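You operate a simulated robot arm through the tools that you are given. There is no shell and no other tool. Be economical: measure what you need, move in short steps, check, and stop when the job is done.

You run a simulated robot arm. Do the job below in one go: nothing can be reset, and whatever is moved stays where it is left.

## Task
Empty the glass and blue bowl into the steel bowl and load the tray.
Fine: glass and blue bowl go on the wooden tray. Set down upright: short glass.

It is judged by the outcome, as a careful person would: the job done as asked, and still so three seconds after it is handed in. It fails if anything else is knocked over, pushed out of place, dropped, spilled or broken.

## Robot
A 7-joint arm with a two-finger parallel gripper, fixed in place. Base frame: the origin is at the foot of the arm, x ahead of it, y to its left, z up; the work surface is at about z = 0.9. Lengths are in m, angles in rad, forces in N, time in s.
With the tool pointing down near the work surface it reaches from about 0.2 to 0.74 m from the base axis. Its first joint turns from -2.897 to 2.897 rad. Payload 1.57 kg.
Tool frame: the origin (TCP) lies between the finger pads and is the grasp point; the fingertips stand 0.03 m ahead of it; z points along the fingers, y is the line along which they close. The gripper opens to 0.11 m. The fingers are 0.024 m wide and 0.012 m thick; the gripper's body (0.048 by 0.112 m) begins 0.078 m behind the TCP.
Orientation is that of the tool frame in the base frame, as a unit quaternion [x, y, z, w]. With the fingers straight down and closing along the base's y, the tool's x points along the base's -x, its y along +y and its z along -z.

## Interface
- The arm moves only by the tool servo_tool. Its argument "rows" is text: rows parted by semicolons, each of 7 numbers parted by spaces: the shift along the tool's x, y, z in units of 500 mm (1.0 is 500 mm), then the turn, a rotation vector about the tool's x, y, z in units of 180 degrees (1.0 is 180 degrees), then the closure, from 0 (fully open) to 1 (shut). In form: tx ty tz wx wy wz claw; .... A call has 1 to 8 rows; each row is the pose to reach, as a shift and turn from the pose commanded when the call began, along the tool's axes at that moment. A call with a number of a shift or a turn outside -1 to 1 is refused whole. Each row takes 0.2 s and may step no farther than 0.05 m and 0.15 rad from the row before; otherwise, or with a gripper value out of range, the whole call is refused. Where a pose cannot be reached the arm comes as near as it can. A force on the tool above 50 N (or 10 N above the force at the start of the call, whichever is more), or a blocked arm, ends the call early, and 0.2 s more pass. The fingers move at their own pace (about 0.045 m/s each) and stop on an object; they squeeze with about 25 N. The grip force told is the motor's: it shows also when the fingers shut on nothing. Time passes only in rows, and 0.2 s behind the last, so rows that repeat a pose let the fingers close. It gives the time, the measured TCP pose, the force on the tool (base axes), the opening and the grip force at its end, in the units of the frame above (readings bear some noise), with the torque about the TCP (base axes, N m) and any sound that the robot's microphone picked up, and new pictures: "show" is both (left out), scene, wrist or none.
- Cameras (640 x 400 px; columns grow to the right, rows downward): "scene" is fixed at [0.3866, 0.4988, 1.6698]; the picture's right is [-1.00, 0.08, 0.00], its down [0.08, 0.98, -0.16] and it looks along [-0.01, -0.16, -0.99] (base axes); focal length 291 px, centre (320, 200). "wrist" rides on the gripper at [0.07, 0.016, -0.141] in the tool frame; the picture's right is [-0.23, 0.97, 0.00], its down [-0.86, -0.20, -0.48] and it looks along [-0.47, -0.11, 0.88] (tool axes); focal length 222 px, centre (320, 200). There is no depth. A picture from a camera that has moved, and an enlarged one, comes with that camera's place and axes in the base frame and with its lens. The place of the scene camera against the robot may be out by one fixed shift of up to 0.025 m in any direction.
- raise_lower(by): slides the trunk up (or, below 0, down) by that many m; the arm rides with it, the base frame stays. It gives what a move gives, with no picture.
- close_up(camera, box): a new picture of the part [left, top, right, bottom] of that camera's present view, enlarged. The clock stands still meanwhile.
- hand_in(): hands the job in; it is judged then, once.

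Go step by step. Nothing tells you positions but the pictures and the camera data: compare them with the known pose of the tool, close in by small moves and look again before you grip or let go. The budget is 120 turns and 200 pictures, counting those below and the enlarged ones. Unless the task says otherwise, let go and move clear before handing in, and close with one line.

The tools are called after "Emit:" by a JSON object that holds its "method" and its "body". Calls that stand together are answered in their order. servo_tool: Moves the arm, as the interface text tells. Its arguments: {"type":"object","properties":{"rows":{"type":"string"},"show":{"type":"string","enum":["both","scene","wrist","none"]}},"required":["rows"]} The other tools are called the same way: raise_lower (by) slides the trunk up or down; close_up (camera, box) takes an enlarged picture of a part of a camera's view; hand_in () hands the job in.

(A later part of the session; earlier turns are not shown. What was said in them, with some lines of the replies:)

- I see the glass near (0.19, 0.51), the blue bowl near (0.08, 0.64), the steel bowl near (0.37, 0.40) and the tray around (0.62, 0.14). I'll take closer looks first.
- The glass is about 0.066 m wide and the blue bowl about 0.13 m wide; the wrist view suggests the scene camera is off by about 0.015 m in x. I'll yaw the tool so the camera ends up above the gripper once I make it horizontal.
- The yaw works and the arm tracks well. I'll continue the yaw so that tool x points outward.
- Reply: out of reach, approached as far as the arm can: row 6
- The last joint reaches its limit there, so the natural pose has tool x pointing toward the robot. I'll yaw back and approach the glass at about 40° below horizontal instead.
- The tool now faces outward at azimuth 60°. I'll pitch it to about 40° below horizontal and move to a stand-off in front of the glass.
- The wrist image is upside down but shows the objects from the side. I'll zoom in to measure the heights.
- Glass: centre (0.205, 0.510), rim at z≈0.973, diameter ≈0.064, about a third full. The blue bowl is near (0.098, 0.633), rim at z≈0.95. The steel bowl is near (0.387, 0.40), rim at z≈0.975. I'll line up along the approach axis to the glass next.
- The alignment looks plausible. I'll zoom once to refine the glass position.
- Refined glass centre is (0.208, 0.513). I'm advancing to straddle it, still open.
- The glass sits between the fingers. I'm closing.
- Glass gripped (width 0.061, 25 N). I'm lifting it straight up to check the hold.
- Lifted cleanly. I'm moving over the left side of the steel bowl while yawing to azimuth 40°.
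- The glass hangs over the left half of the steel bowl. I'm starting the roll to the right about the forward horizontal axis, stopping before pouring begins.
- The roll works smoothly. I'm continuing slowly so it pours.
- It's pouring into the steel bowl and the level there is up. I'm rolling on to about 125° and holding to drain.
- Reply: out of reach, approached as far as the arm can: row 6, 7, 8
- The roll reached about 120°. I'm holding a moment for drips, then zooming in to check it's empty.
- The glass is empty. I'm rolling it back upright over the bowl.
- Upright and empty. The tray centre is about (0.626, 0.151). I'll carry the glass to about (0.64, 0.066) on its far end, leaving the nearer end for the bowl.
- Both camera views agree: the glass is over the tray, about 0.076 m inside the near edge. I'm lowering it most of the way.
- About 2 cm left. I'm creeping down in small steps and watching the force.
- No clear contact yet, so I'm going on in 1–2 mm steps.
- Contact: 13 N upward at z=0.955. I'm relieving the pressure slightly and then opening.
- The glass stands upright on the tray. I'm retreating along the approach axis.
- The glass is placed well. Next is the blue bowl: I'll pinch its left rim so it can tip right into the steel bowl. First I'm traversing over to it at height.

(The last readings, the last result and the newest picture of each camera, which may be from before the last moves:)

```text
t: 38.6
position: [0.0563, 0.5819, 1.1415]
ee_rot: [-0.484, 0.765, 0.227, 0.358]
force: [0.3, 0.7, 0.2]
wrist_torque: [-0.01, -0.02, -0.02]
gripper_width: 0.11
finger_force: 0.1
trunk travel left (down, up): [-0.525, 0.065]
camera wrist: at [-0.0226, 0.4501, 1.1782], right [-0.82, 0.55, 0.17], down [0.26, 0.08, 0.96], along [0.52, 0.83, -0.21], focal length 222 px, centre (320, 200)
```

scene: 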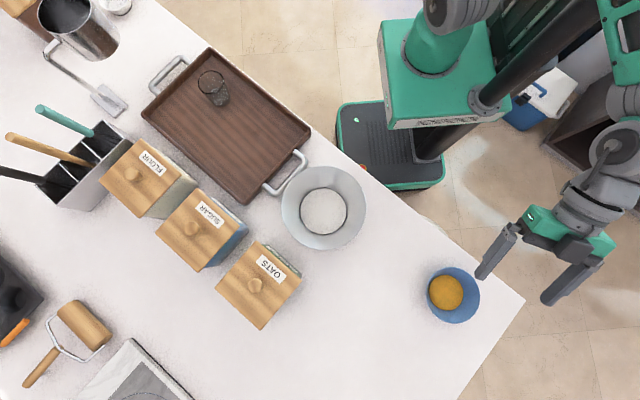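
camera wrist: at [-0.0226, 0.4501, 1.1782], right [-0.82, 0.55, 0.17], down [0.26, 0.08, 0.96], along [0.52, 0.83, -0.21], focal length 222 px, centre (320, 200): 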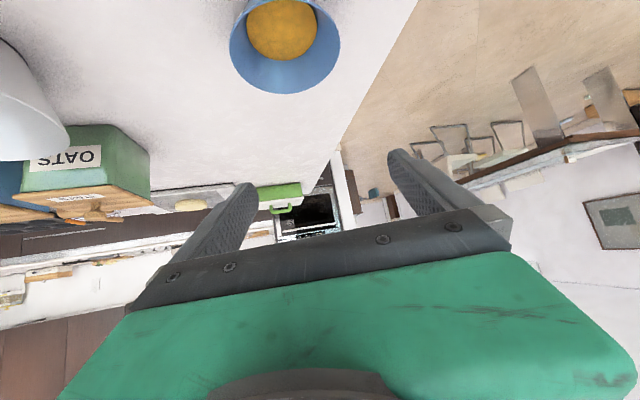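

I'm pitching to 60° below horizontal and shifting towards the bowl's left side, then rolling to match the wall slope (about 26°).

Emit:
{"method": "servo_tool", "body": {"rows": "0.034 0.051 0.0243 0 0.028 0 0.2;0.068 0.102 0.0486 0 0.056 0 0.3;0.102 0.153 0.0729 0 0.083 0 0.4;0.136 0.204 0.0972 0 0.111 0 0.5", "show": "none"}}

Emit:
{"method": "servo_tool", "body": {"rows": "0 0 0 0.0325 0 -0.0188 0.5;0 0 0 0.065 0 -0.0375 0.5;0 0 0 0.0975 0 -0.0563 0.5;0 0 0 0.13 0 -0.075 0.5", "show": "both"}}

```text
t: 39.8
position: [0.0077, 0.6291, 1.0861]
ee_rot: [-0.479, 0.833, 0.154, 0.23]
force: [0.1, 1.2, -0.7]
wrist_torque: [0.0, -0.01, 0.01]
gripper_width: 0.0549
finger_force: 0.0
trunk travel left (down, up): [-0.525, 0.065]
stopped in row 4: the arm was blocked; the commanded pose is now the measured one
```

```text
t: 40.7
position: [0.1029, 0.6329, 1.1049]
ee_rot: [-0.444, 0.836, -0.016, 0.323]
force: [0.5, -0.3, 0.3]
wrist_torque: [0.04, 0.04, 0.06]
gripper_width: 0.0549
finger_force: 0.1
out of reach, approached as far as the arm can: row 4
trunk travel left (down, up): [-0.525, 0.065]
stopped in row 4: the arm was blocked; the commanded pose is now the measured one
camera wrist: at [-0.0148, 0.5534, 1.1752], right [-0.62, 0.76, -0.19], down [0.22, 0.4, 0.89], along [0.75, 0.51, -0.42], focal length 222 px, centre (320, 200)
```

scene: 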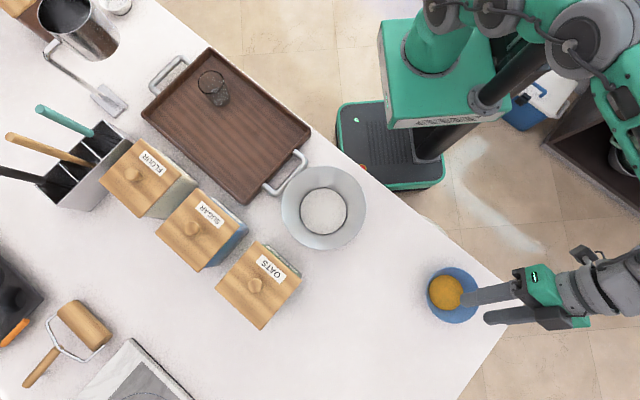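
wrist: 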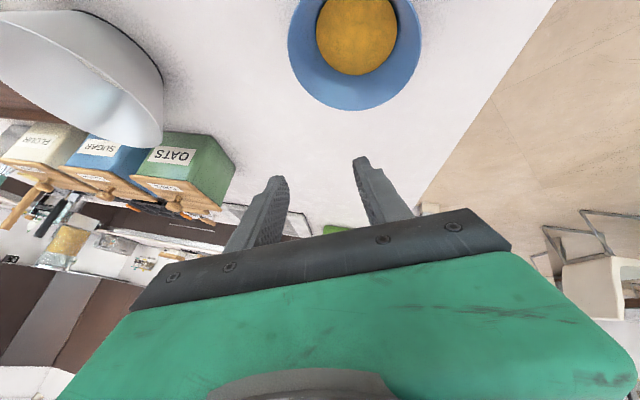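

The left-side approach jams the arm against its limits. I'll pinch the rim on the side facing the robot instead, which suits the arm better, so I'm backing off and re-orienting for that.

Emit:
{"method": "servo_tool", "body": {"rows": "0.0243 -0.015 -0.0211 -0.0105 -0.0087 -0.0428 0.5;0.0486 -0.03 -0.0423 -0.0209 -0.0174 -0.0855 0.5;0.0729 -0.045 -0.0634 -0.0314 -0.0261 -0.1283 0.5;0.0971 -0.06 -0.0846 -0.0418 -0.0348 -0.1711 0.5;0.1214 -0.075 -0.1057 -0.0523 -0.0435 -0.2138 0.5;0.1457 -0.09 -0.1269 -0.0628 -0.0522 -0.2566 0.5;0.17 -0.105 -0.148 -0.0732 -0.0608 -0.2994 0.5", "show": "scene"}}

```text
t: 42.3
position: [0.067, 0.5196, 1.1365]
ee_rot: [0.807, -0.505, 0.027, -0.304]
force: [-0.3, -0.1, -0.6]
wrist_torque: [0.0, 0.0, 0.02]
gripper_width: 0.0553
finger_force: 0.1
trunk travel left (down, up): [-0.525, 0.065]
```

scene: 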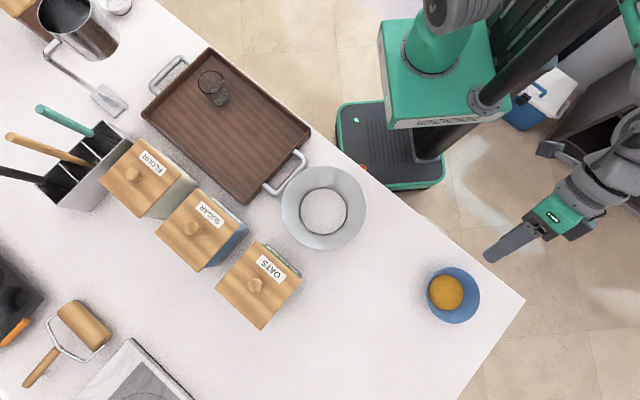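

Emit:
{"method": "servo_tool", "body": {"rows": "0 0 0 -0.0105 -0.0087 -0.0428 0.5;0 0 0 -0.0209 -0.0174 -0.0855 0.5;0 0 0 -0.0314 -0.0261 -0.1283 0.5;0 0 0 -0.0418 -0.0348 -0.1711 0.5;0 0 0 -0.0523 -0.0435 -0.2138 0.5;0 0 0 -0.0628 -0.0522 -0.2566 0.5", "show": "both"}}

```text
t: 43.7
position: [0.067, 0.5181, 1.135]
ee_rot: [0.965, -0.124, 0.032, -0.229]
force: [0.1, -0.5, 0.6]
wrist_torque: [-0.01, -0.01, 0.02]
gripper_width: 0.0549
finger_force: 0.1
trunk travel left (down, up): [-0.525, 0.065]
camera wrist: at [0.1139, 0.4261, 1.2538], right [-0.44, -0.78, -0.44], down [-0.84, 0.18, 0.51], along [-0.32, 0.59, -0.74], focal length 222 px, centre (320, 200)
```

scene: 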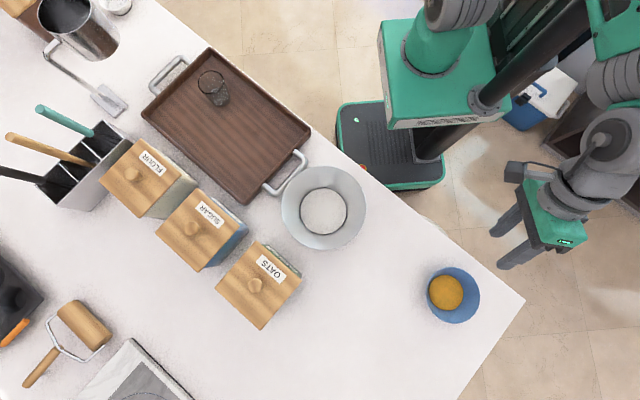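
wrist: 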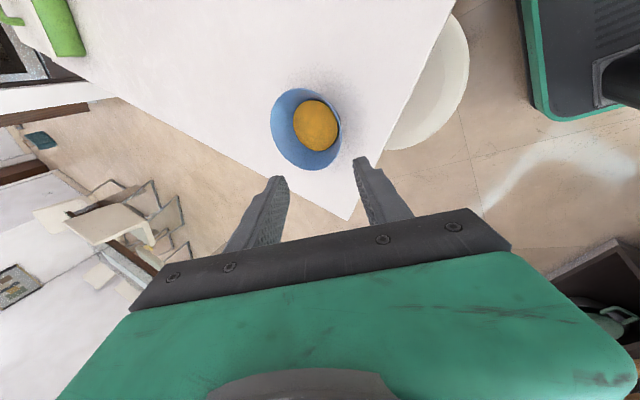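

The orientation is right: the camera is on the right side looking at the bowl. I'll zoom in to locate its rim precisely.

Emit:
{"method": "close_up", "body": {"camera": "wrist", "box": [220, 60, 420, 185]}}

```text
3.20 times, centred on (320, 122) of wrist
camera zoom: at [0.1139, 0.4261, 1.2538], right [-0.44, -0.78, -0.44], down [-0.84, 0.18, 0.51], along [-0.32, 0.59, -0.74], focal length 711 px, centre (320, 448)
```

zoom: 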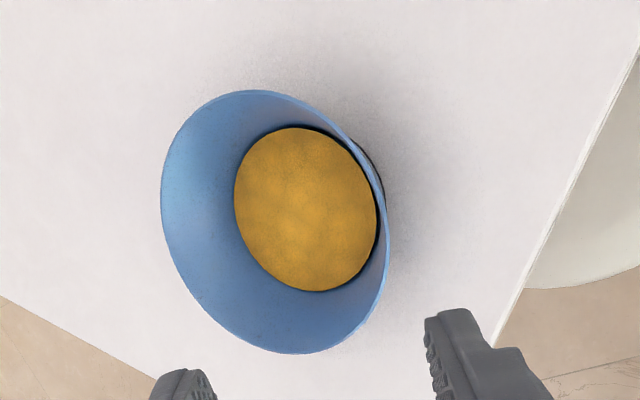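

The rim's near point is at about (0.087, 0.572, 0.95). I'm moving to a stand-off 0.10 m above it along the wall direction.

Emit:
{"method": "servo_tool", "body": {"rows": "0.003 0.0215 0.0608 0 0 0 0.55;0.006 0.043 0.1216 0 0 0 0.55;0.009 0.0646 0.1824 0 0 0 0.55", "show": "both"}}

```text
t: 44.5
position: [0.0736, 0.5304, 1.0371]
ee_rot: [0.965, -0.126, 0.03, -0.229]
force: [0.2, 0.2, -0.1]
wrist_torque: [0.0, 0.03, 0.0]
gripper_width: 0.0493
finger_force: 0.1
trunk travel left (down, up): [-0.525, 0.065]
camera wrist: at [0.1215, 0.4372, 1.1556], right [-0.44, -0.78, -0.44], down [-0.84, 0.18, 0.52], along [-0.32, 0.6, -0.74], focal length 222 px, centre (320, 200)
```

scene: 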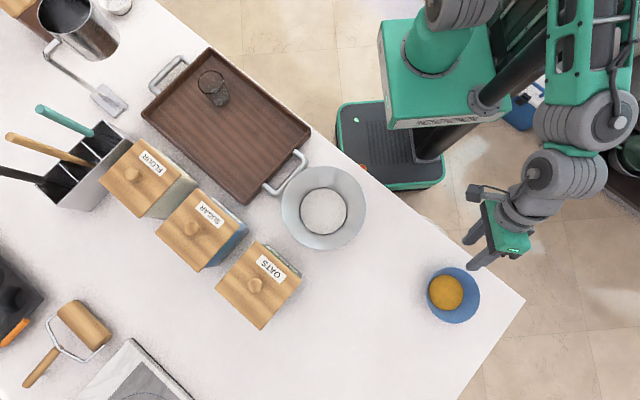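
wrist: 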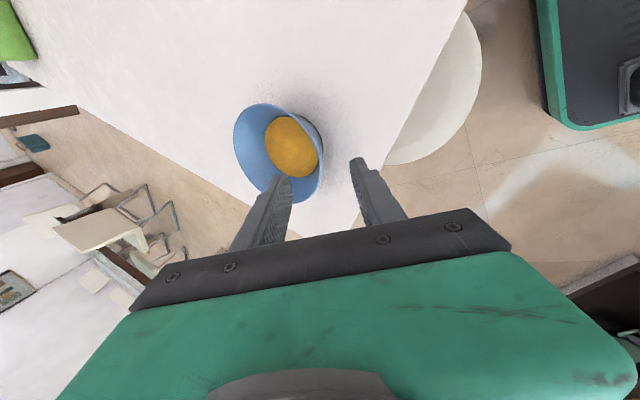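

The prediction matches the picture. I'm descending part way to verify the straddle.

Emit:
{"method": "servo_tool", "body": {"rows": "0.001 0 0.04 0 0 0 0.55;0.002 0 0.08 0 0 0 0.55;0.003 0.0003 0.12 0 0 0 0.55", "show": "wrist"}}

Emit:
{"method": "close_up", "body": {"camera": "wrist", "box": [200, 80, 440, 230]}}

Emit:
{"method": "close_up", "body": {"camera": "scene", "box": [400, 200, 540, 340]}}

```text
t: 45.3
position: [0.0799, 0.5556, 0.9844]
ee_rot: [0.965, -0.125, 0.031, -0.23]
force: [-0.3, -0.3, 0.0]
wrist_torque: [-0.01, 0.0, -0.02]
gripper_width: 0.0495
finger_force: 0.1
trunk travel left (down, up): [-0.525, 0.065]
camera wrist: at [0.1271, 0.4631, 1.1042], right [-0.44, -0.78, -0.44], down [-0.84, 0.18, 0.52], along [-0.32, 0.6, -0.74], focal length 222 px, centre (320, 200)
```

wrist: 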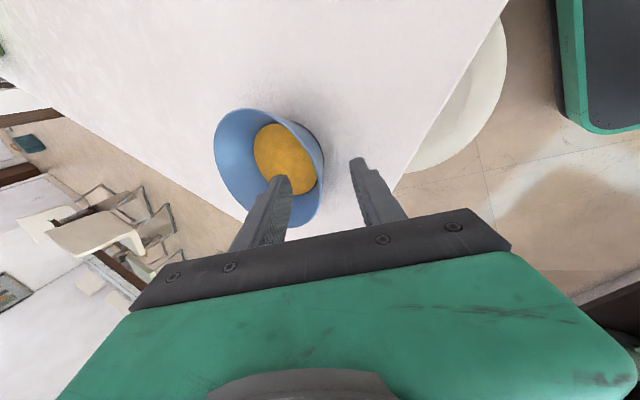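

```text
2.67 times, centred on (320, 155) of wrist
camera zoom: at [0.1271, 0.4631, 1.1042], right [-0.44, -0.78, -0.44], down [-0.84, 0.18, 0.52], along [-0.32, 0.6, -0.74], focal length 592 px, centre (320, 320)
```

zoom: 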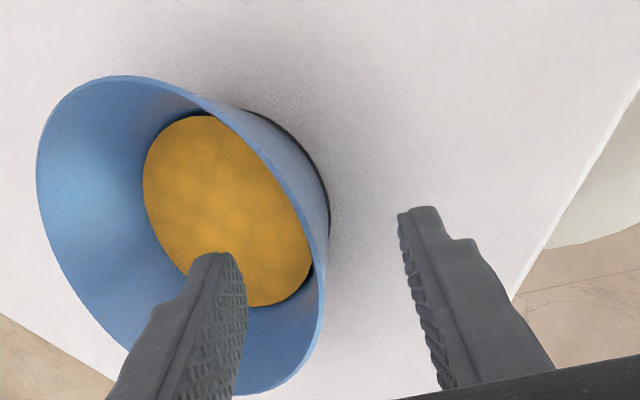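

```text
2.86 times, centred on (470, 270) of scene
camera zoom: at [0.3866, 0.4988, 1.6698], right [-1.0, 0.08, 0.0], down [0.08, 0.98, -0.16], along [-0.01, -0.16, -0.99], focal length 832 px, centre (-109, 0)
```

zoom: 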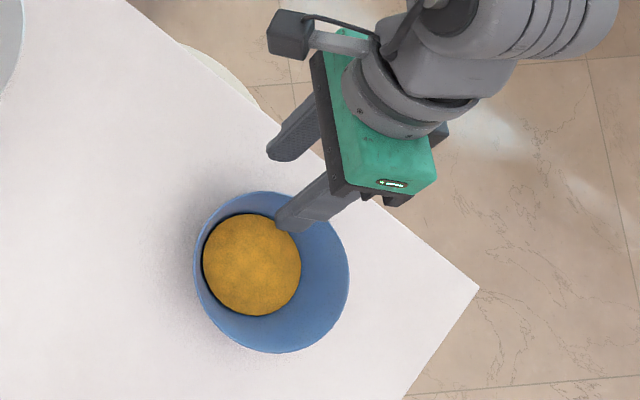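

The fingers straddle the near rim symmetrically. I'm descending the last 4 cm.

Emit:
{"method": "servo_tool", "body": {"rows": "0.002 0 0.026 0 0 0 0.55;0.004 0 0.052 0 0 0 0.55;0.005 0 0.077 0 0 0 0.55", "show": "wrist"}}

Emit:
{"method": "close_up", "body": {"camera": "wrist", "box": [180, 100, 420, 250]}}

```text
t: 46.1
position: [0.0875, 0.5703, 0.9481]
ee_rot: [0.965, -0.126, 0.032, -0.23]
force: [0.1, 0.7, -0.5]
wrist_torque: [0.02, 0.0, 0.03]
gripper_width: 0.0495
finger_force: 0.1
trunk travel left (down, up): [-0.525, 0.065]
camera wrist: at [0.1358, 0.4773, 1.0681], right [-0.44, -0.78, -0.44], down [-0.84, 0.18, 0.51], along [-0.32, 0.6, -0.74], focal length 222 px, centre (320, 200)
```

wrist: 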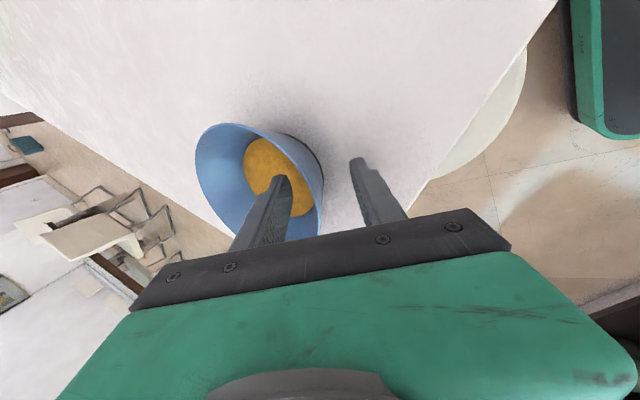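

```text
2.67 times, centred on (300, 175) of wrist
camera zoom: at [0.1358, 0.4773, 1.0681], right [-0.44, -0.78, -0.44], down [-0.84, 0.18, 0.51], along [-0.32, 0.6, -0.74], focal length 592 px, centre (373, 267)
```

zoom: 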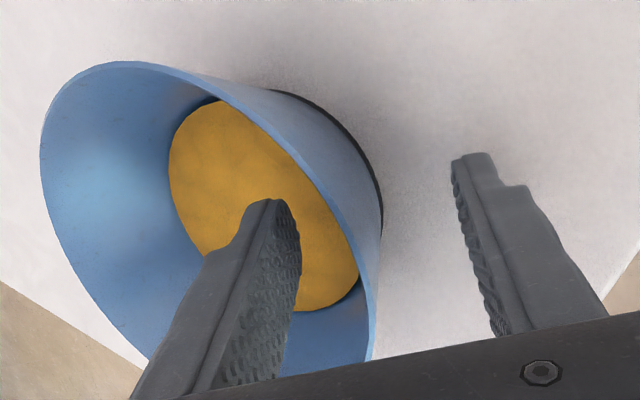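

The rim lies at the TCP between the pads. I'm closing gently.

Emit:
{"method": "servo_tool", "body": {"rows": "0 0 0 0 0 0 0.65;0 0 0 0 0 0 0.75;0 0 0 0 0 0 0.85;0 0 0 0 0 0 0.95;0 0 0 0 0 0 1;0 0 0 0 0 0 1", "show": "both"}}

Emit:
{"method": "close_up", "body": {"camera": "wrist", "box": [180, 100, 420, 250]}}

```text
t: 47.5
position: [0.0889, 0.5701, 0.9493]
ee_rot: [0.965, -0.126, 0.03, -0.23]
force: [0.9, 2.6, 4.9]
wrist_torque: [0.15, 0.01, -0.02]
gripper_width: 0.0035
finger_force: 24.5
trunk travel left (down, up): [-0.525, 0.065]
camera wrist: at [0.1357, 0.4774, 1.069], right [-0.44, -0.78, -0.44], down [-0.84, 0.18, 0.52], along [-0.32, 0.6, -0.73], focal length 222 px, centre (320, 200)
```

scene: 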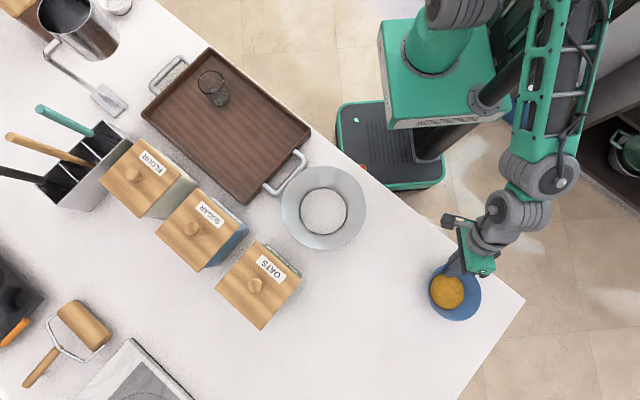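
wrist: 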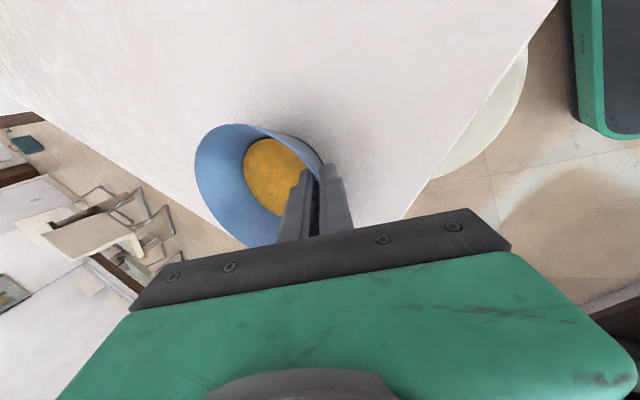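

```text
2.67 times, centred on (300, 175) of wrist
camera zoom: at [0.1357, 0.4774, 1.069], right [-0.44, -0.78, -0.44], down [-0.84, 0.18, 0.52], along [-0.32, 0.6, -0.73], focal length 592 px, centre (373, 267)
```

zoom: 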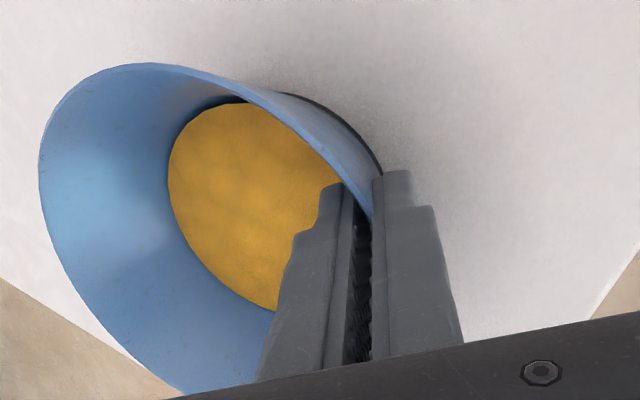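

The wall is gripped (3.5 mm). I'm test-lifting 2–4 cm.

Emit:
{"method": "servo_tool", "body": {"rows": "0 -0.005 -0.009 0 0 0 1;0 -0.01 -0.019 0 0 0 1;0 -0.018 -0.0357 0 0 0 1;0 -0.027 -0.0536 0 0 0 1;0 -0.036 -0.0714 0 0 0 1;0 -0.036 -0.0714 0 0 0 1", "show": "both"}}

Emit:
{"method": "close_up", "body": {"camera": "wrist", "box": [180, 100, 420, 250]}}

```text
t: 48.9
position: [0.0872, 0.5694, 0.9897]
ee_rot: [0.965, -0.125, 0.032, -0.228]
force: [-1.3, 0.5, -2.4]
wrist_torque: [-0.15, 0.04, 0.05]
gripper_width: 0.0033
finger_force: 24.6
trunk travel left (down, up): [-0.525, 0.065]
camera wrist: at [0.1356, 0.478, 1.1086], right [-0.44, -0.78, -0.44], down [-0.84, 0.18, 0.51], along [-0.32, 0.59, -0.74], focal length 222 px, centre (320, 200)
```

scene: 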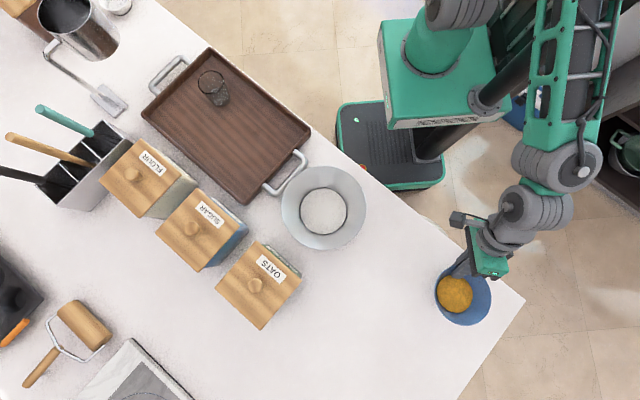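
wrist: 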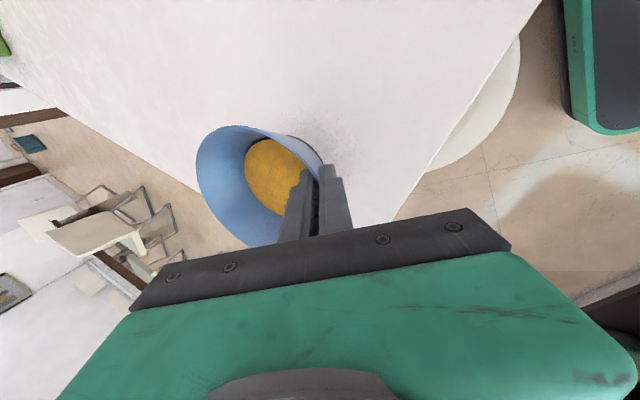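

```text
2.67 times, centred on (300, 175) of wrist
camera zoom: at [0.1356, 0.478, 1.1086], right [-0.44, -0.78, -0.44], down [-0.84, 0.18, 0.51], along [-0.32, 0.59, -0.74], focal length 592 px, centre (373, 267)
```

zoom: 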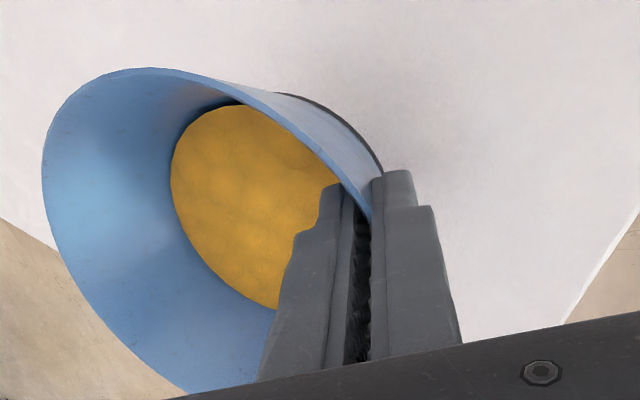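

Held firmly, with a load of about 2.4 N. I'm lifting higher, then carrying it to the steel bowl.

Emit:
{"method": "servo_tool", "body": {"rows": "0 -0.018 -0.036 0 0 0 1;0 -0.045 -0.09 0 0 0 1;0 -0.072 -0.143 0 0 0 1;0.001 -0.095 -0.19 0 0 0 1;0.001 -0.108 -0.2143 0 0 0 1", "show": "none"}}

Emit:
{"method": "servo_tool", "body": {"rows": "0.05 0.02 -0.01 -0.0001 0.0066 0.013 1;0.125 0.0503 -0.0247 -0.0002 0.0165 0.0327 1;0.205 0.0826 -0.0405 -0.0003 0.027 0.0536 1;0.285 0.1148 -0.0563 -0.0004 0.0375 0.0745 1;0.365 0.147 -0.0722 -0.0005 0.0481 0.0955 1;0.445 0.1792 -0.088 -0.0006 0.0586 0.1164 1;0.52 0.2094 -0.1028 -0.0007 0.0685 0.136 1;0.5696 0.2294 -0.1126 -0.0008 0.075 0.149 1", "show": "both"}}

```text
t: 50.1
position: [0.0894, 0.5706, 1.1097]
ee_rot: [0.965, -0.124, 0.032, -0.228]
force: [-0.2, 0.0, -2.0]
wrist_torque: [-0.16, 0.01, 0.02]
gripper_width: 0.0031
finger_force: 24.5
trunk travel left (down, up): [-0.525, 0.065]
```

```text
t: 51.9
position: [0.3333, 0.3724, 1.1083]
ee_rot: [0.899, -0.371, 0.089, -0.213]
force: [0.7, 0.1, -2.9]
wrist_torque: [-0.07, 0.06, 0.03]
gripper_width: 0.0026
finger_force: 23.8
trunk travel left (down, up): [-0.525, 0.065]
camera wrist: at [0.3279, 0.2691, 1.2278], right [-0.77, -0.46, -0.44], down [-0.63, 0.58, 0.52], along [0.02, 0.68, -0.74], focal length 222 px, centre (320, 200)
```

scene: 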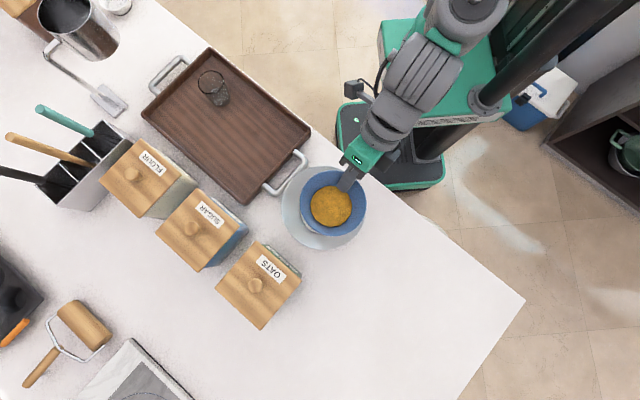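
wrist: 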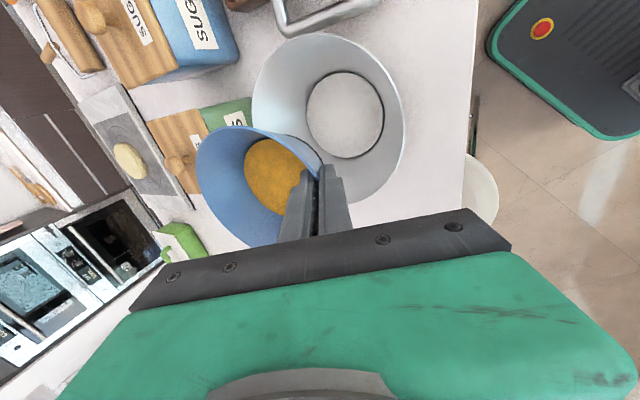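

The blue bowl hangs over the steel bowl. I'm starting to tip it to the right about the forward axis.

Emit:
{"method": "servo_tool", "body": {"rows": "0 0 0 0 -0.0267 0.0136 1;0 0 0 0 -0.0535 0.0272 1;0 0 0 0 -0.0802 0.0409 1;0 0 0 0 -0.1069 0.0545 1;0 0 0 0 -0.1337 0.0681 1;0 0 0 0 -0.1604 0.0817 1;0 0 0 0 -0.1871 0.0953 1;0 0 0 0 -0.2138 0.109 1", "show": "both"}}

```text
t: 53.7
position: [0.3318, 0.3742, 1.1096]
ee_rot: [0.803, -0.426, -0.248, -0.335]
force: [-0.5, 0.2, -1.9]
wrist_torque: [-0.12, 0.06, 0.02]
gripper_width: 0.0028
finger_force: 24.0
trunk travel left (down, up): [-0.525, 0.065]
camera wrist: at [0.3703, 0.2258, 1.1489], right [-0.94, -0.29, -0.16], down [-0.22, 0.17, 0.96], along [-0.25, 0.94, -0.22], focal length 222 px, centre (320, 200)
```

scene: 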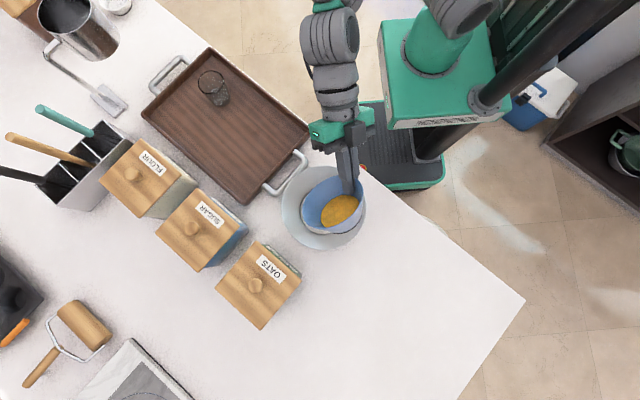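
wrist: 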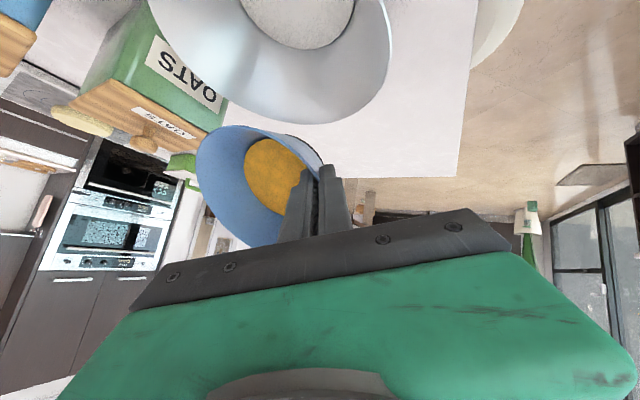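

The contents haven't moved yet, so they may be thick or granular. I'm tipping further.

Emit:
{"method": "servo_tool", "body": {"rows": "0 0 0 0 -0.0223 0.0114 1;0 0 0 0 -0.0445 0.0227 1;0 0 0 0 -0.0668 0.0341 1;0 0 0 0 -0.0891 0.0454 1;0 0 0 0 -0.1114 0.0568 1;0 0 0 0 -0.1336 0.0681 1;0 0 0 0 -0.1559 0.0795 1;0 0 0 0 -0.1782 0.0908 1", "show": "both"}}

```text
t: 55.5
position: [0.3328, 0.3733, 1.1127]
ee_rot: [0.655, -0.427, -0.481, -0.396]
force: [-0.2, -0.4, -2.3]
wrist_torque: [-0.13, 0.06, 0.0]
gripper_width: 0.0026
finger_force: 24.1
out of reach, approached as far as the arm can: row 8
trunk travel left (down, up): [-0.525, 0.065]
camera wrist: at [0.3706, 0.2253, 1.0744], right [-0.96, -0.27, 0.11], down [0.18, -0.23, 0.96], along [-0.23, 0.93, 0.27], focal length 222 px, centre (320, 200)
```

scene: 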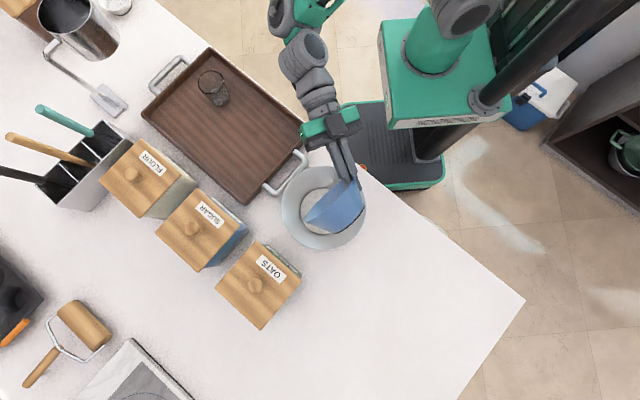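
wrist: 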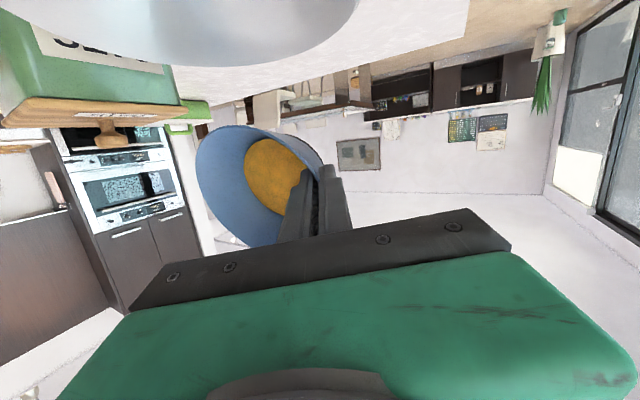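

The contents cling and the arm hits a limit at about 76° of tilt in this heading. I'll yaw clockwise by about 40°, keeping the bowl over the steel bowl, to regain range.

Emit:
{"method": "servo_tool", "body": {"rows": "-0.0042 0.002 0.0171 0.043 0.0048 0.0099 1;-0.0084 0.004 0.0342 0.086 0.0096 0.0197 1;-0.0126 0.006 0.0513 0.129 0.0144 0.0296 1;-0.0168 0.008 0.0684 0.172 0.0192 0.0394 1;-0.021 0.01 0.0855 0.215 0.024 0.0493 1", "show": "both"}}

```text
t: 56.7
position: [0.3096, 0.4141, 1.1093]
ee_rot: [-0.47, 0.625, 0.317, 0.537]
force: [0.6, -0.2, -2.5]
wrist_torque: [-0.08, 0.14, 0.05]
gripper_width: 0.0026
finger_force: 24.1
trunk travel left (down, up): [-0.525, 0.065]
camera wrist: at [0.2447, 0.2767, 1.0722], right [-0.91, 0.4, 0.11], down [-0.01, -0.29, 0.96], along [0.42, 0.87, 0.27], focal length 222 px, centre (320, 200)
```

scene: 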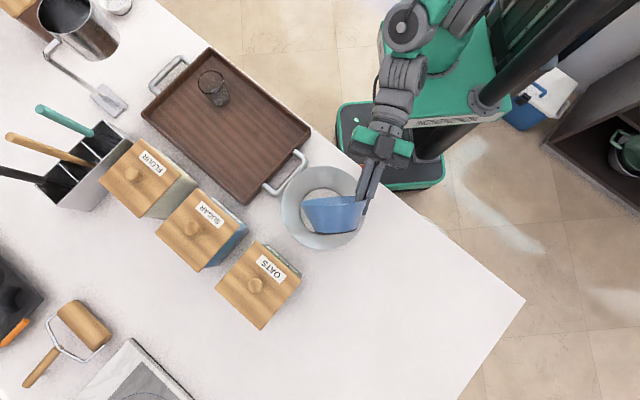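
wrist: 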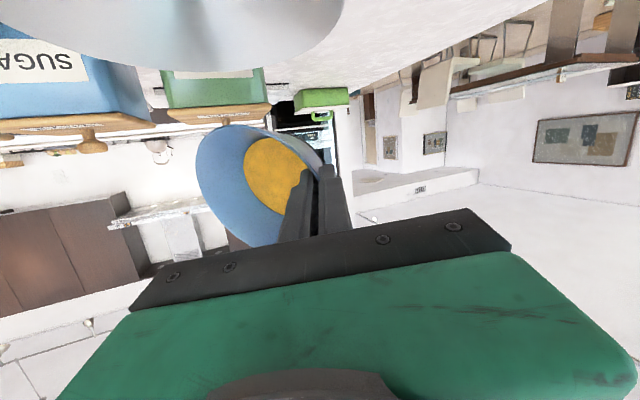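

That freed the range. I'm continuing the tip towards 120°.

Emit:
{"method": "servo_tool", "body": {"rows": "0 0 0 0 -0.0279 0.0142 1;0 0 0 0 -0.0558 0.0284 1;0 0 0 0 -0.0837 0.0426 1;0 0 0 0 -0.1116 0.0568 1;0 0 0 0 -0.1395 0.071 1;0 0 0 0 -0.1674 0.0852 1;0 0 0 0 -0.1953 0.0994 1;0 0 0 0 -0.2232 0.1136 1", "show": "both"}}

```text
t: 58.5
position: [0.3181, 0.4414, 1.142]
ee_rot: [-0.218, 0.481, 0.544, 0.652]
force: [-0.7, 0.5, -3.5]
wrist_torque: [-0.07, 0.16, 0.0]
gripper_width: 0.0027
finger_force: 23.5
out of reach, approached as far as the arm can: row 7, 8
trunk travel left (down, up): [-0.525, 0.065]
camera wrist: at [0.2443, 0.3673, 1.0235], right [-0.88, 0.19, 0.43], down [0.04, -0.88, 0.48], along [0.47, 0.44, 0.77], focal length 222 px, centre (320, 200)
```

scene: 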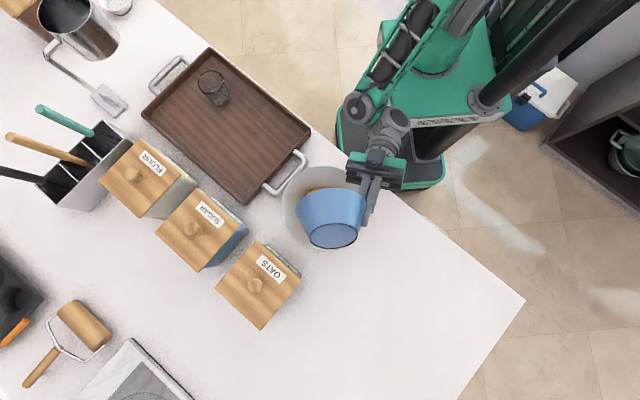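
wrist: 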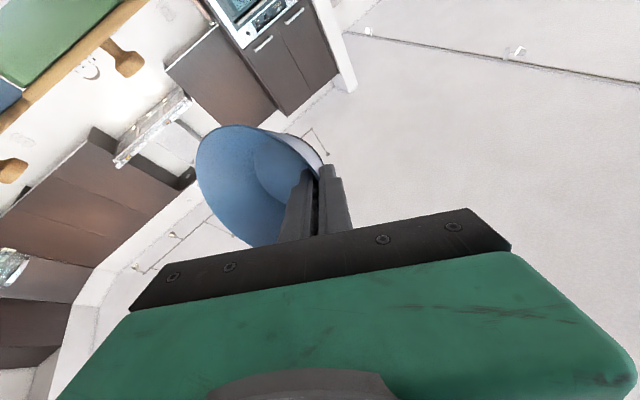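

The bowl has emptied. I'll check where it landed.

Emit:
{"method": "close_up", "body": {"camera": "scene", "box": [260, 130, 400, 270]}}

Emit:
{"method": "close_up", "body": {"camera": "wrist", "box": [180, 110, 340, 250]}}

```text
2.86 times, centred on (330, 200) of scene
camera zoom: at [0.3866, 0.4988, 1.6698], right [-1.0, 0.08, 0.0], down [0.08, 0.98, -0.16], along [-0.01, -0.16, -0.99], focal length 832 px, centre (291, 200)
```

zoom: 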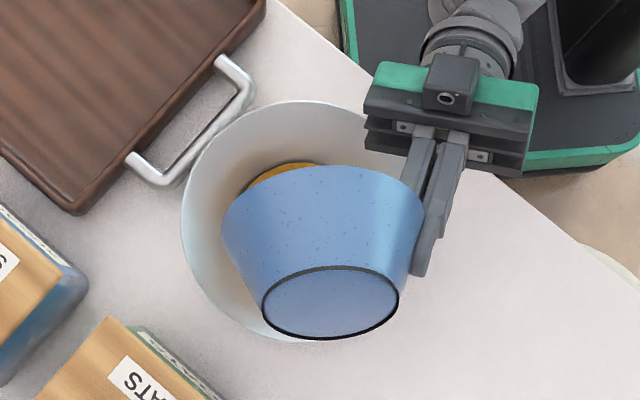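

```text
2.86 times, centred on (260, 180) of wrist
camera zoom: at [0.2443, 0.3673, 1.0235], right [-0.88, 0.19, 0.43], down [0.04, -0.88, 0.48], along [0.47, 0.44, 0.77], focal length 635 px, centre (491, 257)
```

zoom: 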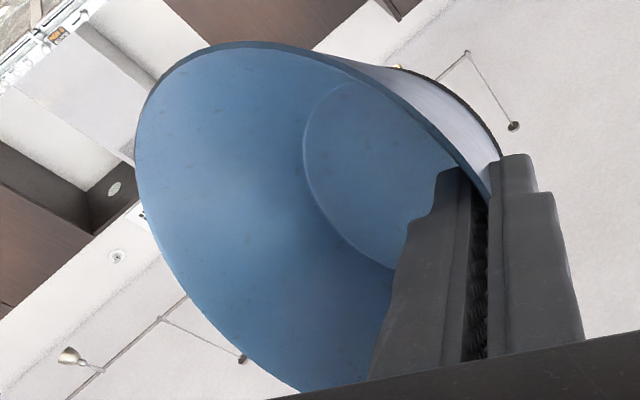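

Empty and no spill visible. I'm rolling the bowl back upright over the steel bowl.

Emit:
{"method": "servo_tool", "body": {"rows": "0 0 0 0 0.0396 -0.0202 1;0 0 0 0 0.0792 -0.0404 1;0 0 0 0 0.1188 -0.0606 1;0 0 0 0 0.1584 -0.0808 1;0 0 0 0 0.198 -0.101 1;0 0 0 0 0.2376 -0.1212 1;0 0 0 0 0.2772 -0.1414 1;0 0 0 0 0.3168 -0.1616 1", "show": "none"}}

Emit:
{"method": "servo_tool", "body": {"rows": "0 0 0 0 0.0396 -0.0202 1;0 0 0 0 0.0792 -0.0404 1;0 0 0 0 0.1188 -0.0606 1;0 0 0 0 0.1584 -0.0808 1;0 0 0 0 0.198 -0.101 1;0 0 0 0 0.2376 -0.1212 1;0 0 0 0 0.2772 -0.1414 1", "show": "both"}}

```text
t: 60.3
position: [0.3162, 0.4393, 1.1419]
ee_rot: [-0.558, 0.66, 0.202, 0.46]
force: [-0.1, 0.1, -4.2]
wrist_torque: [-0.07, 0.12, -0.01]
gripper_width: 0.0023
finger_force: 24.1
trunk travel left (down, up): [-0.525, 0.065]
```

```text
t: 61.9
position: [0.3162, 0.4387, 1.1423]
ee_rot: [0.718, -0.656, 0.153, -0.173]
force: [0.1, -0.1, -2.1]
wrist_torque: [-0.02, 0.19, 0.0]
gripper_width: 0.0022
finger_force: 24.1
trunk travel left (down, up): [-0.525, 0.065]
camera wrist: at [0.2454, 0.3625, 1.2607], right [-0.89, 0.15, -0.44], down [-0.12, 0.84, 0.52], along [0.45, 0.52, -0.73], focal length 222 px, centre (320, 200)
```

scene: 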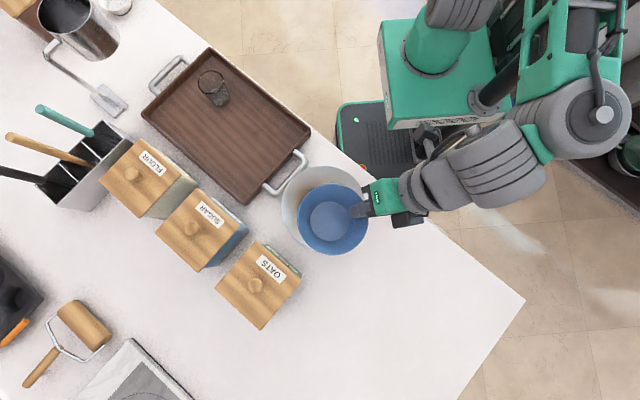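
wrist: 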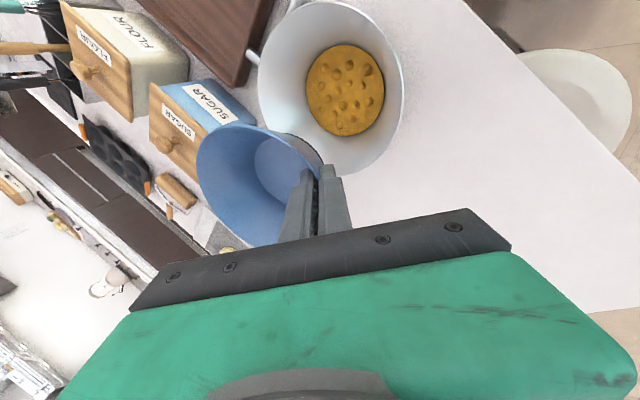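

Both loads are now in the steel bowl. I'm carrying the empty blue bowl to the near end of the tray.

Emit:
{"method": "servo_tool", "body": {"rows": "0.0667 -0.0358 0.0175 0 -0.0044 -0.0087 1;0.1334 -0.0715 0.0349 0 -0.0088 -0.0174 1;0.2 -0.1073 0.0524 0 -0.0131 -0.026 1;0.2667 -0.143 0.0698 0 -0.0175 -0.0347 1;0.3334 -0.1788 0.0873 0 -0.0219 -0.0434 1;0.4 -0.2145 0.1047 0 -0.0263 -0.052 1;0.4667 -0.2503 0.1222 0 -0.0306 -0.0607 1;0.5334 -0.286 0.1396 0 -0.035 -0.0694 1", "show": "both"}}

```text
t: 63.7
position: [0.4976, 0.1886, 1.142]
ee_rot: [0.792, -0.564, 0.131, -0.193]
force: [0.2, 0.1, -1.7]
wrist_torque: [-0.07, 0.11, -0.03]
gripper_width: 0.0022
finger_force: 23.5
trunk travel left (down, up): [-0.525, 0.065]
camera wrist: at [0.4483, 0.097, 1.2601], right [-0.9, -0.07, -0.44], down [-0.32, 0.79, 0.53], along [0.31, 0.61, -0.73], focal length 222 px, centre (320, 200)
```

scene: 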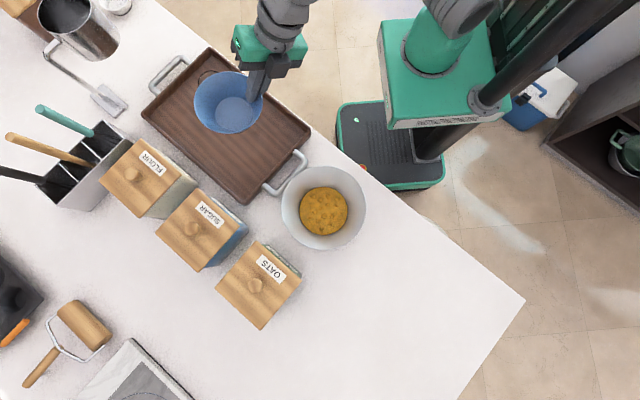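
wrist: 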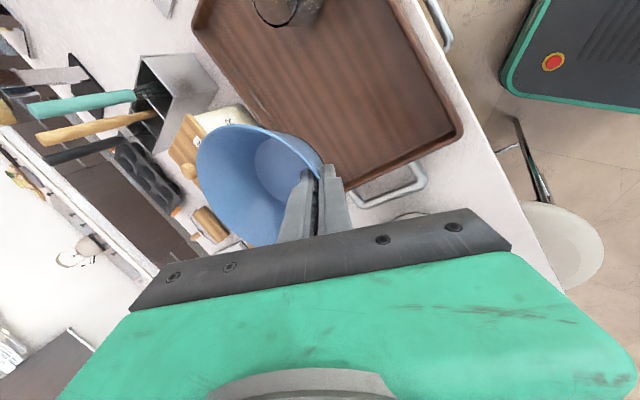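

The bowl is above the free end of the tray, with its footprint well inside. I'm lowering to about 2 cm above.

Emit:
{"method": "servo_tool", "body": {"rows": "0 0.03 0.0588 0 0 0 1;0 0.0593 0.1176 0 0 0 1;0 0.089 0.1764 0 0 0 1;0 0.1186 0.2352 0 0 0 1;0 0.148 0.294 0 0 0 1", "show": "both"}}

```text
t: 64.9
position: [0.4992, 0.1893, 0.9759]
ee_rot: [0.792, -0.564, 0.131, -0.193]
force: [0.3, -0.5, -2.3]
wrist_torque: [-0.08, 0.1, -0.06]
gripper_width: 0.0026
finger_force: 23.8
trunk travel left (down, up): [-0.525, 0.065]
camera wrist: at [0.4482, 0.0967, 1.0944], right [-0.9, -0.07, -0.44], down [-0.32, 0.79, 0.53], along [0.31, 0.61, -0.73], focal length 222 px, centre (320, 200)
```

scene: 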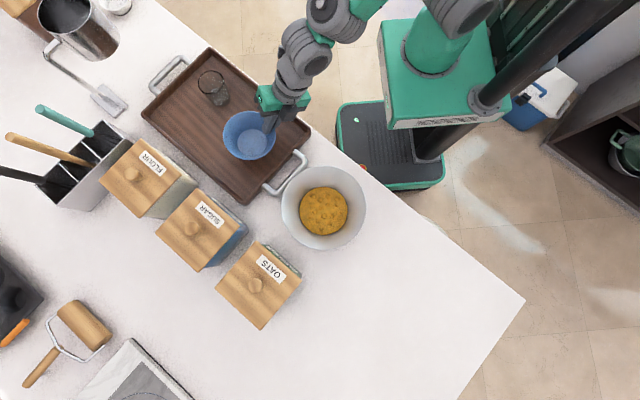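
wrist: 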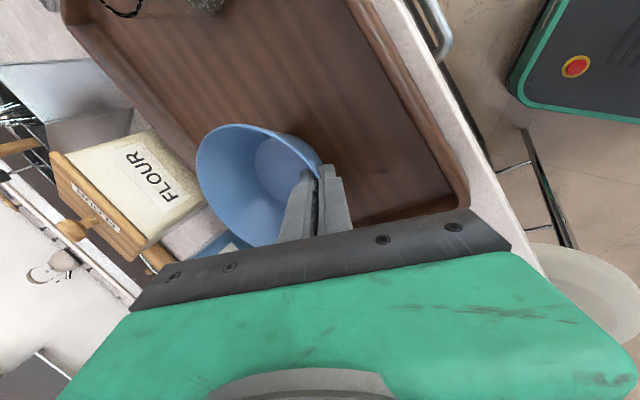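

Good placement. I'm creeping down until contact.

Emit:
{"method": "servo_tool", "body": {"rows": "0 0.0036 0.0071 0 0 0 1;0 0.0072 0.0143 0 0 0 1;0 0.0108 0.0214 0 0 0 1", "show": "none"}}

Emit:
{"method": "servo_tool", "body": {"rows": "0 0.0014 0.0027 0 0 0 1;0 0.0027 0.0054 0 0 0 1", "show": "none"}}

```text
t: 65.7
position: [0.5001, 0.1886, 0.9645]
ee_rot: [0.792, -0.564, 0.132, -0.194]
force: [0.3, -0.4, -3.4]
wrist_torque: [-0.08, 0.13, 0.0]
gripper_width: 0.0024
finger_force: 24.1
trunk travel left (down, up): [-0.525, 0.065]
```

```text
t: 66.3
position: [0.4998, 0.1891, 0.9611]
ee_rot: [0.792, -0.564, 0.131, -0.193]
force: [0.4, -0.3, -2.5]
wrist_torque: [-0.04, 0.13, 0.0]
gripper_width: 0.0025
finger_force: 23.3
trunk travel left (down, up): [-0.525, 0.065]
```

Emit:
{"method": "servo_tool", "body": {"rows": "0 0.0009 0.0018 0 0 0 1;0 0.0018 0.0036 0 0 0 1", "show": "none"}}

Emit:
{"method": "servo_tool", "body": {"rows": "0 0.0009 0.0018 0 0 0 1;0 0.0018 0.0036 0 0 0 1", "show": "wrist"}}

```text
t: 66.9
position: [0.4998, 0.1889, 0.9609]
ee_rot: [0.792, -0.564, 0.132, -0.194]
force: [-3.7, -0.5, 5.2]
wrist_torque: [0.03, 0.15, 0.03]
gripper_width: 0.0025
finger_force: 23.8
trunk travel left (down, up): [-0.525, 0.065]
```

```text
t: 67.5
position: [0.5005, 0.1898, 0.959]
ee_rot: [0.791, -0.564, 0.133, -0.197]
force: [-5.0, -0.8, 19.7]
wrist_torque: [0.14, -0.01, 0.03]
gripper_width: 0.0027
finger_force: 24.2
trunk travel left (down, up): [-0.525, 0.065]
camera wrist: at [0.449, 0.0974, 1.0776], right [-0.89, -0.07, -0.44], down [-0.32, 0.79, 0.53], along [0.32, 0.61, -0.72], focal length 222 px, centre (320, 200)
```

wrist: 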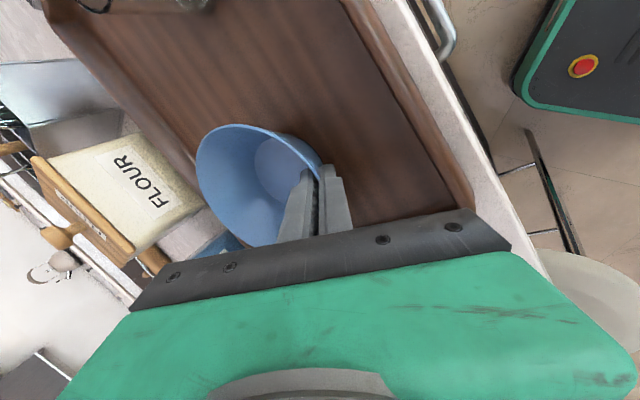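

Firm contact. I'm relieving the pressure and opening a little, just enough to free the wall.

Emit:
{"method": "servo_tool", "body": {"rows": "0 -0.0014 -0.0028 0 0 0 1;0 -0.0014 -0.0028 0 0 0 0.9;0 -0.0014 -0.0028 0 0 0 0.8;0 -0.0014 -0.0028 0 0 0 0.68;0 -0.0014 -0.0028 0 0 0 0.68;0 -0.0014 -0.0028 0 0 0 0.68", "show": "both"}}

Emit:
{"method": "close_up", "body": {"camera": "wrist", "box": [180, 100, 420, 250]}}

```text
t: 68.9
position: [0.4997, 0.1903, 0.9591]
ee_rot: [0.792, -0.564, 0.131, -0.194]
force: [0.4, 0.1, 0.2]
wrist_torque: [-0.02, -0.01, 0.02]
gripper_width: 0.0353
finger_force: 0.0
trunk travel left (down, up): [-0.525, 0.065]
camera wrist: at [0.4497, 0.0981, 1.0773], right [-0.9, -0.07, -0.44], down [-0.32, 0.79, 0.53], along [0.31, 0.61, -0.73], focal length 222 px, centre (320, 200)
```

scene: 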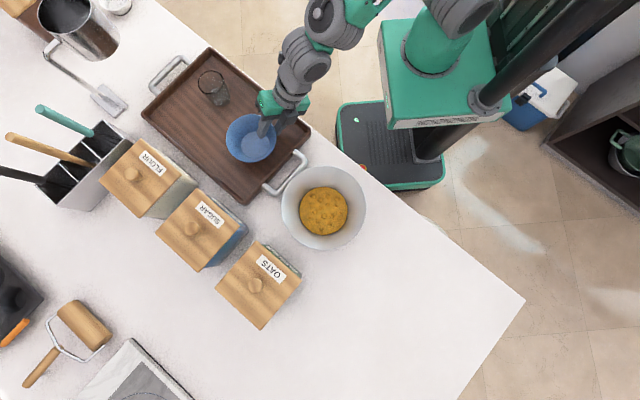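
wrist: 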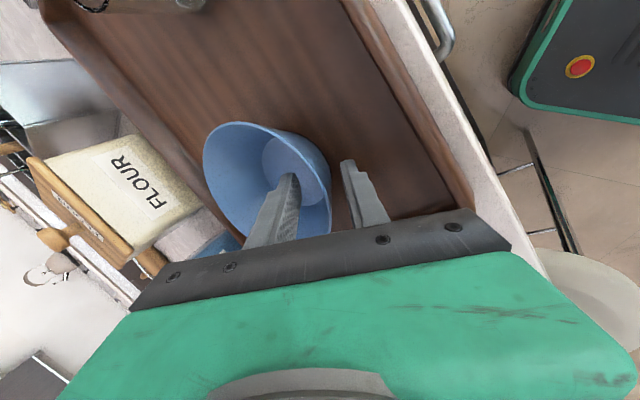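

```text
2.67 times, centred on (300, 175) of wrist
camera zoom: at [0.4497, 0.0981, 1.0773], right [-0.9, -0.07, -0.44], down [-0.32, 0.79, 0.53], along [0.31, 0.61, -0.73], focal length 592 px, centre (373, 267)
```

zoom: 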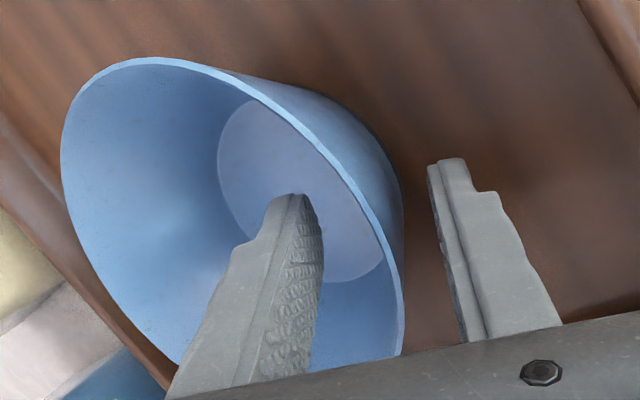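

The bowl is free and sitting flat. I'm withdrawing along the finger axis.

Emit:
{"method": "servo_tool", "body": {"rows": "0 0 -0.04 0 0 0 0.68;0 0 -0.1 0 0 0 0.68;0 0 -0.18 0 0 0 0.68;0 0 -0.27 0 0 0 0.68;0 0 -0.36 0 0 0 0.68;0 0 -0.44 0 0 0 0.68", "show": "both"}}

Emit:
{"method": "close_up", "body": {"camera": "scene", "box": [130, 40, 380, 260]}}

```text
t: 70.3
position: [0.406, 0.1568, 1.1576]
ee_rot: [0.792, -0.564, 0.13, -0.192]
force: [0.5, -0.4, -0.9]
wrist_torque: [0.01, 0.0, 0.01]
gripper_width: 0.0351
finger_force: 0.0
trunk travel left (down, up): [-0.525, 0.065]
camera wrist: at [0.3555, 0.0638, 1.2754], right [-0.9, -0.07, -0.44], down [-0.32, 0.79, 0.53], along [0.31, 0.61, -0.73], focal length 222 px, centre (320, 200)
```

scene: 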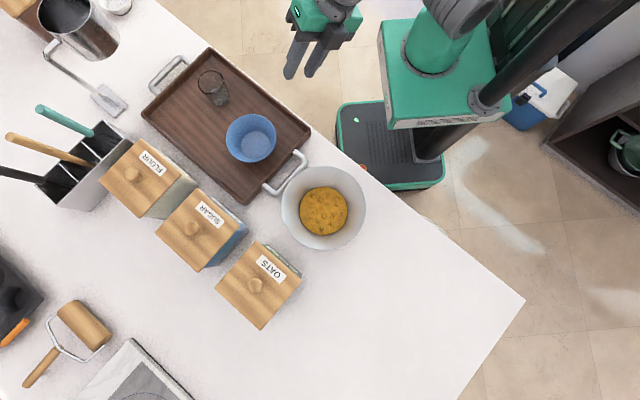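
wrist: 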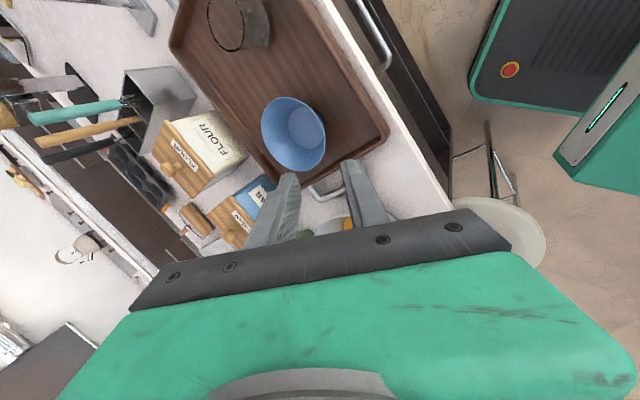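

```text
1.82 times, centred on (255, 150) of scene
camera zoom: at [0.3866, 0.4988, 1.6698], right [-1.0, 0.08, 0.0], down [0.08, 0.98, -0.16], along [-0.01, -0.16, -0.99], focal length 530 px, centre (438, 291)
```

zoom: 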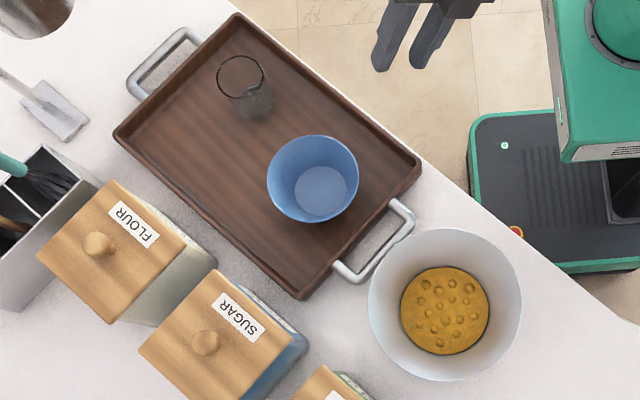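

The glass stands upright on the tray, the blue bowl sits empty beside it, both loads are in the steel bowl, and the gripper is clear. I'm handing in.

Emit:
{"method": "hand_in", "body": {}}

```text
The job is handed in.
```

The glass and the blue bowl are both emptied into the steel bowl and standing on the wooden tray, with the short glass upright; I saw no spills and nothing else moved.
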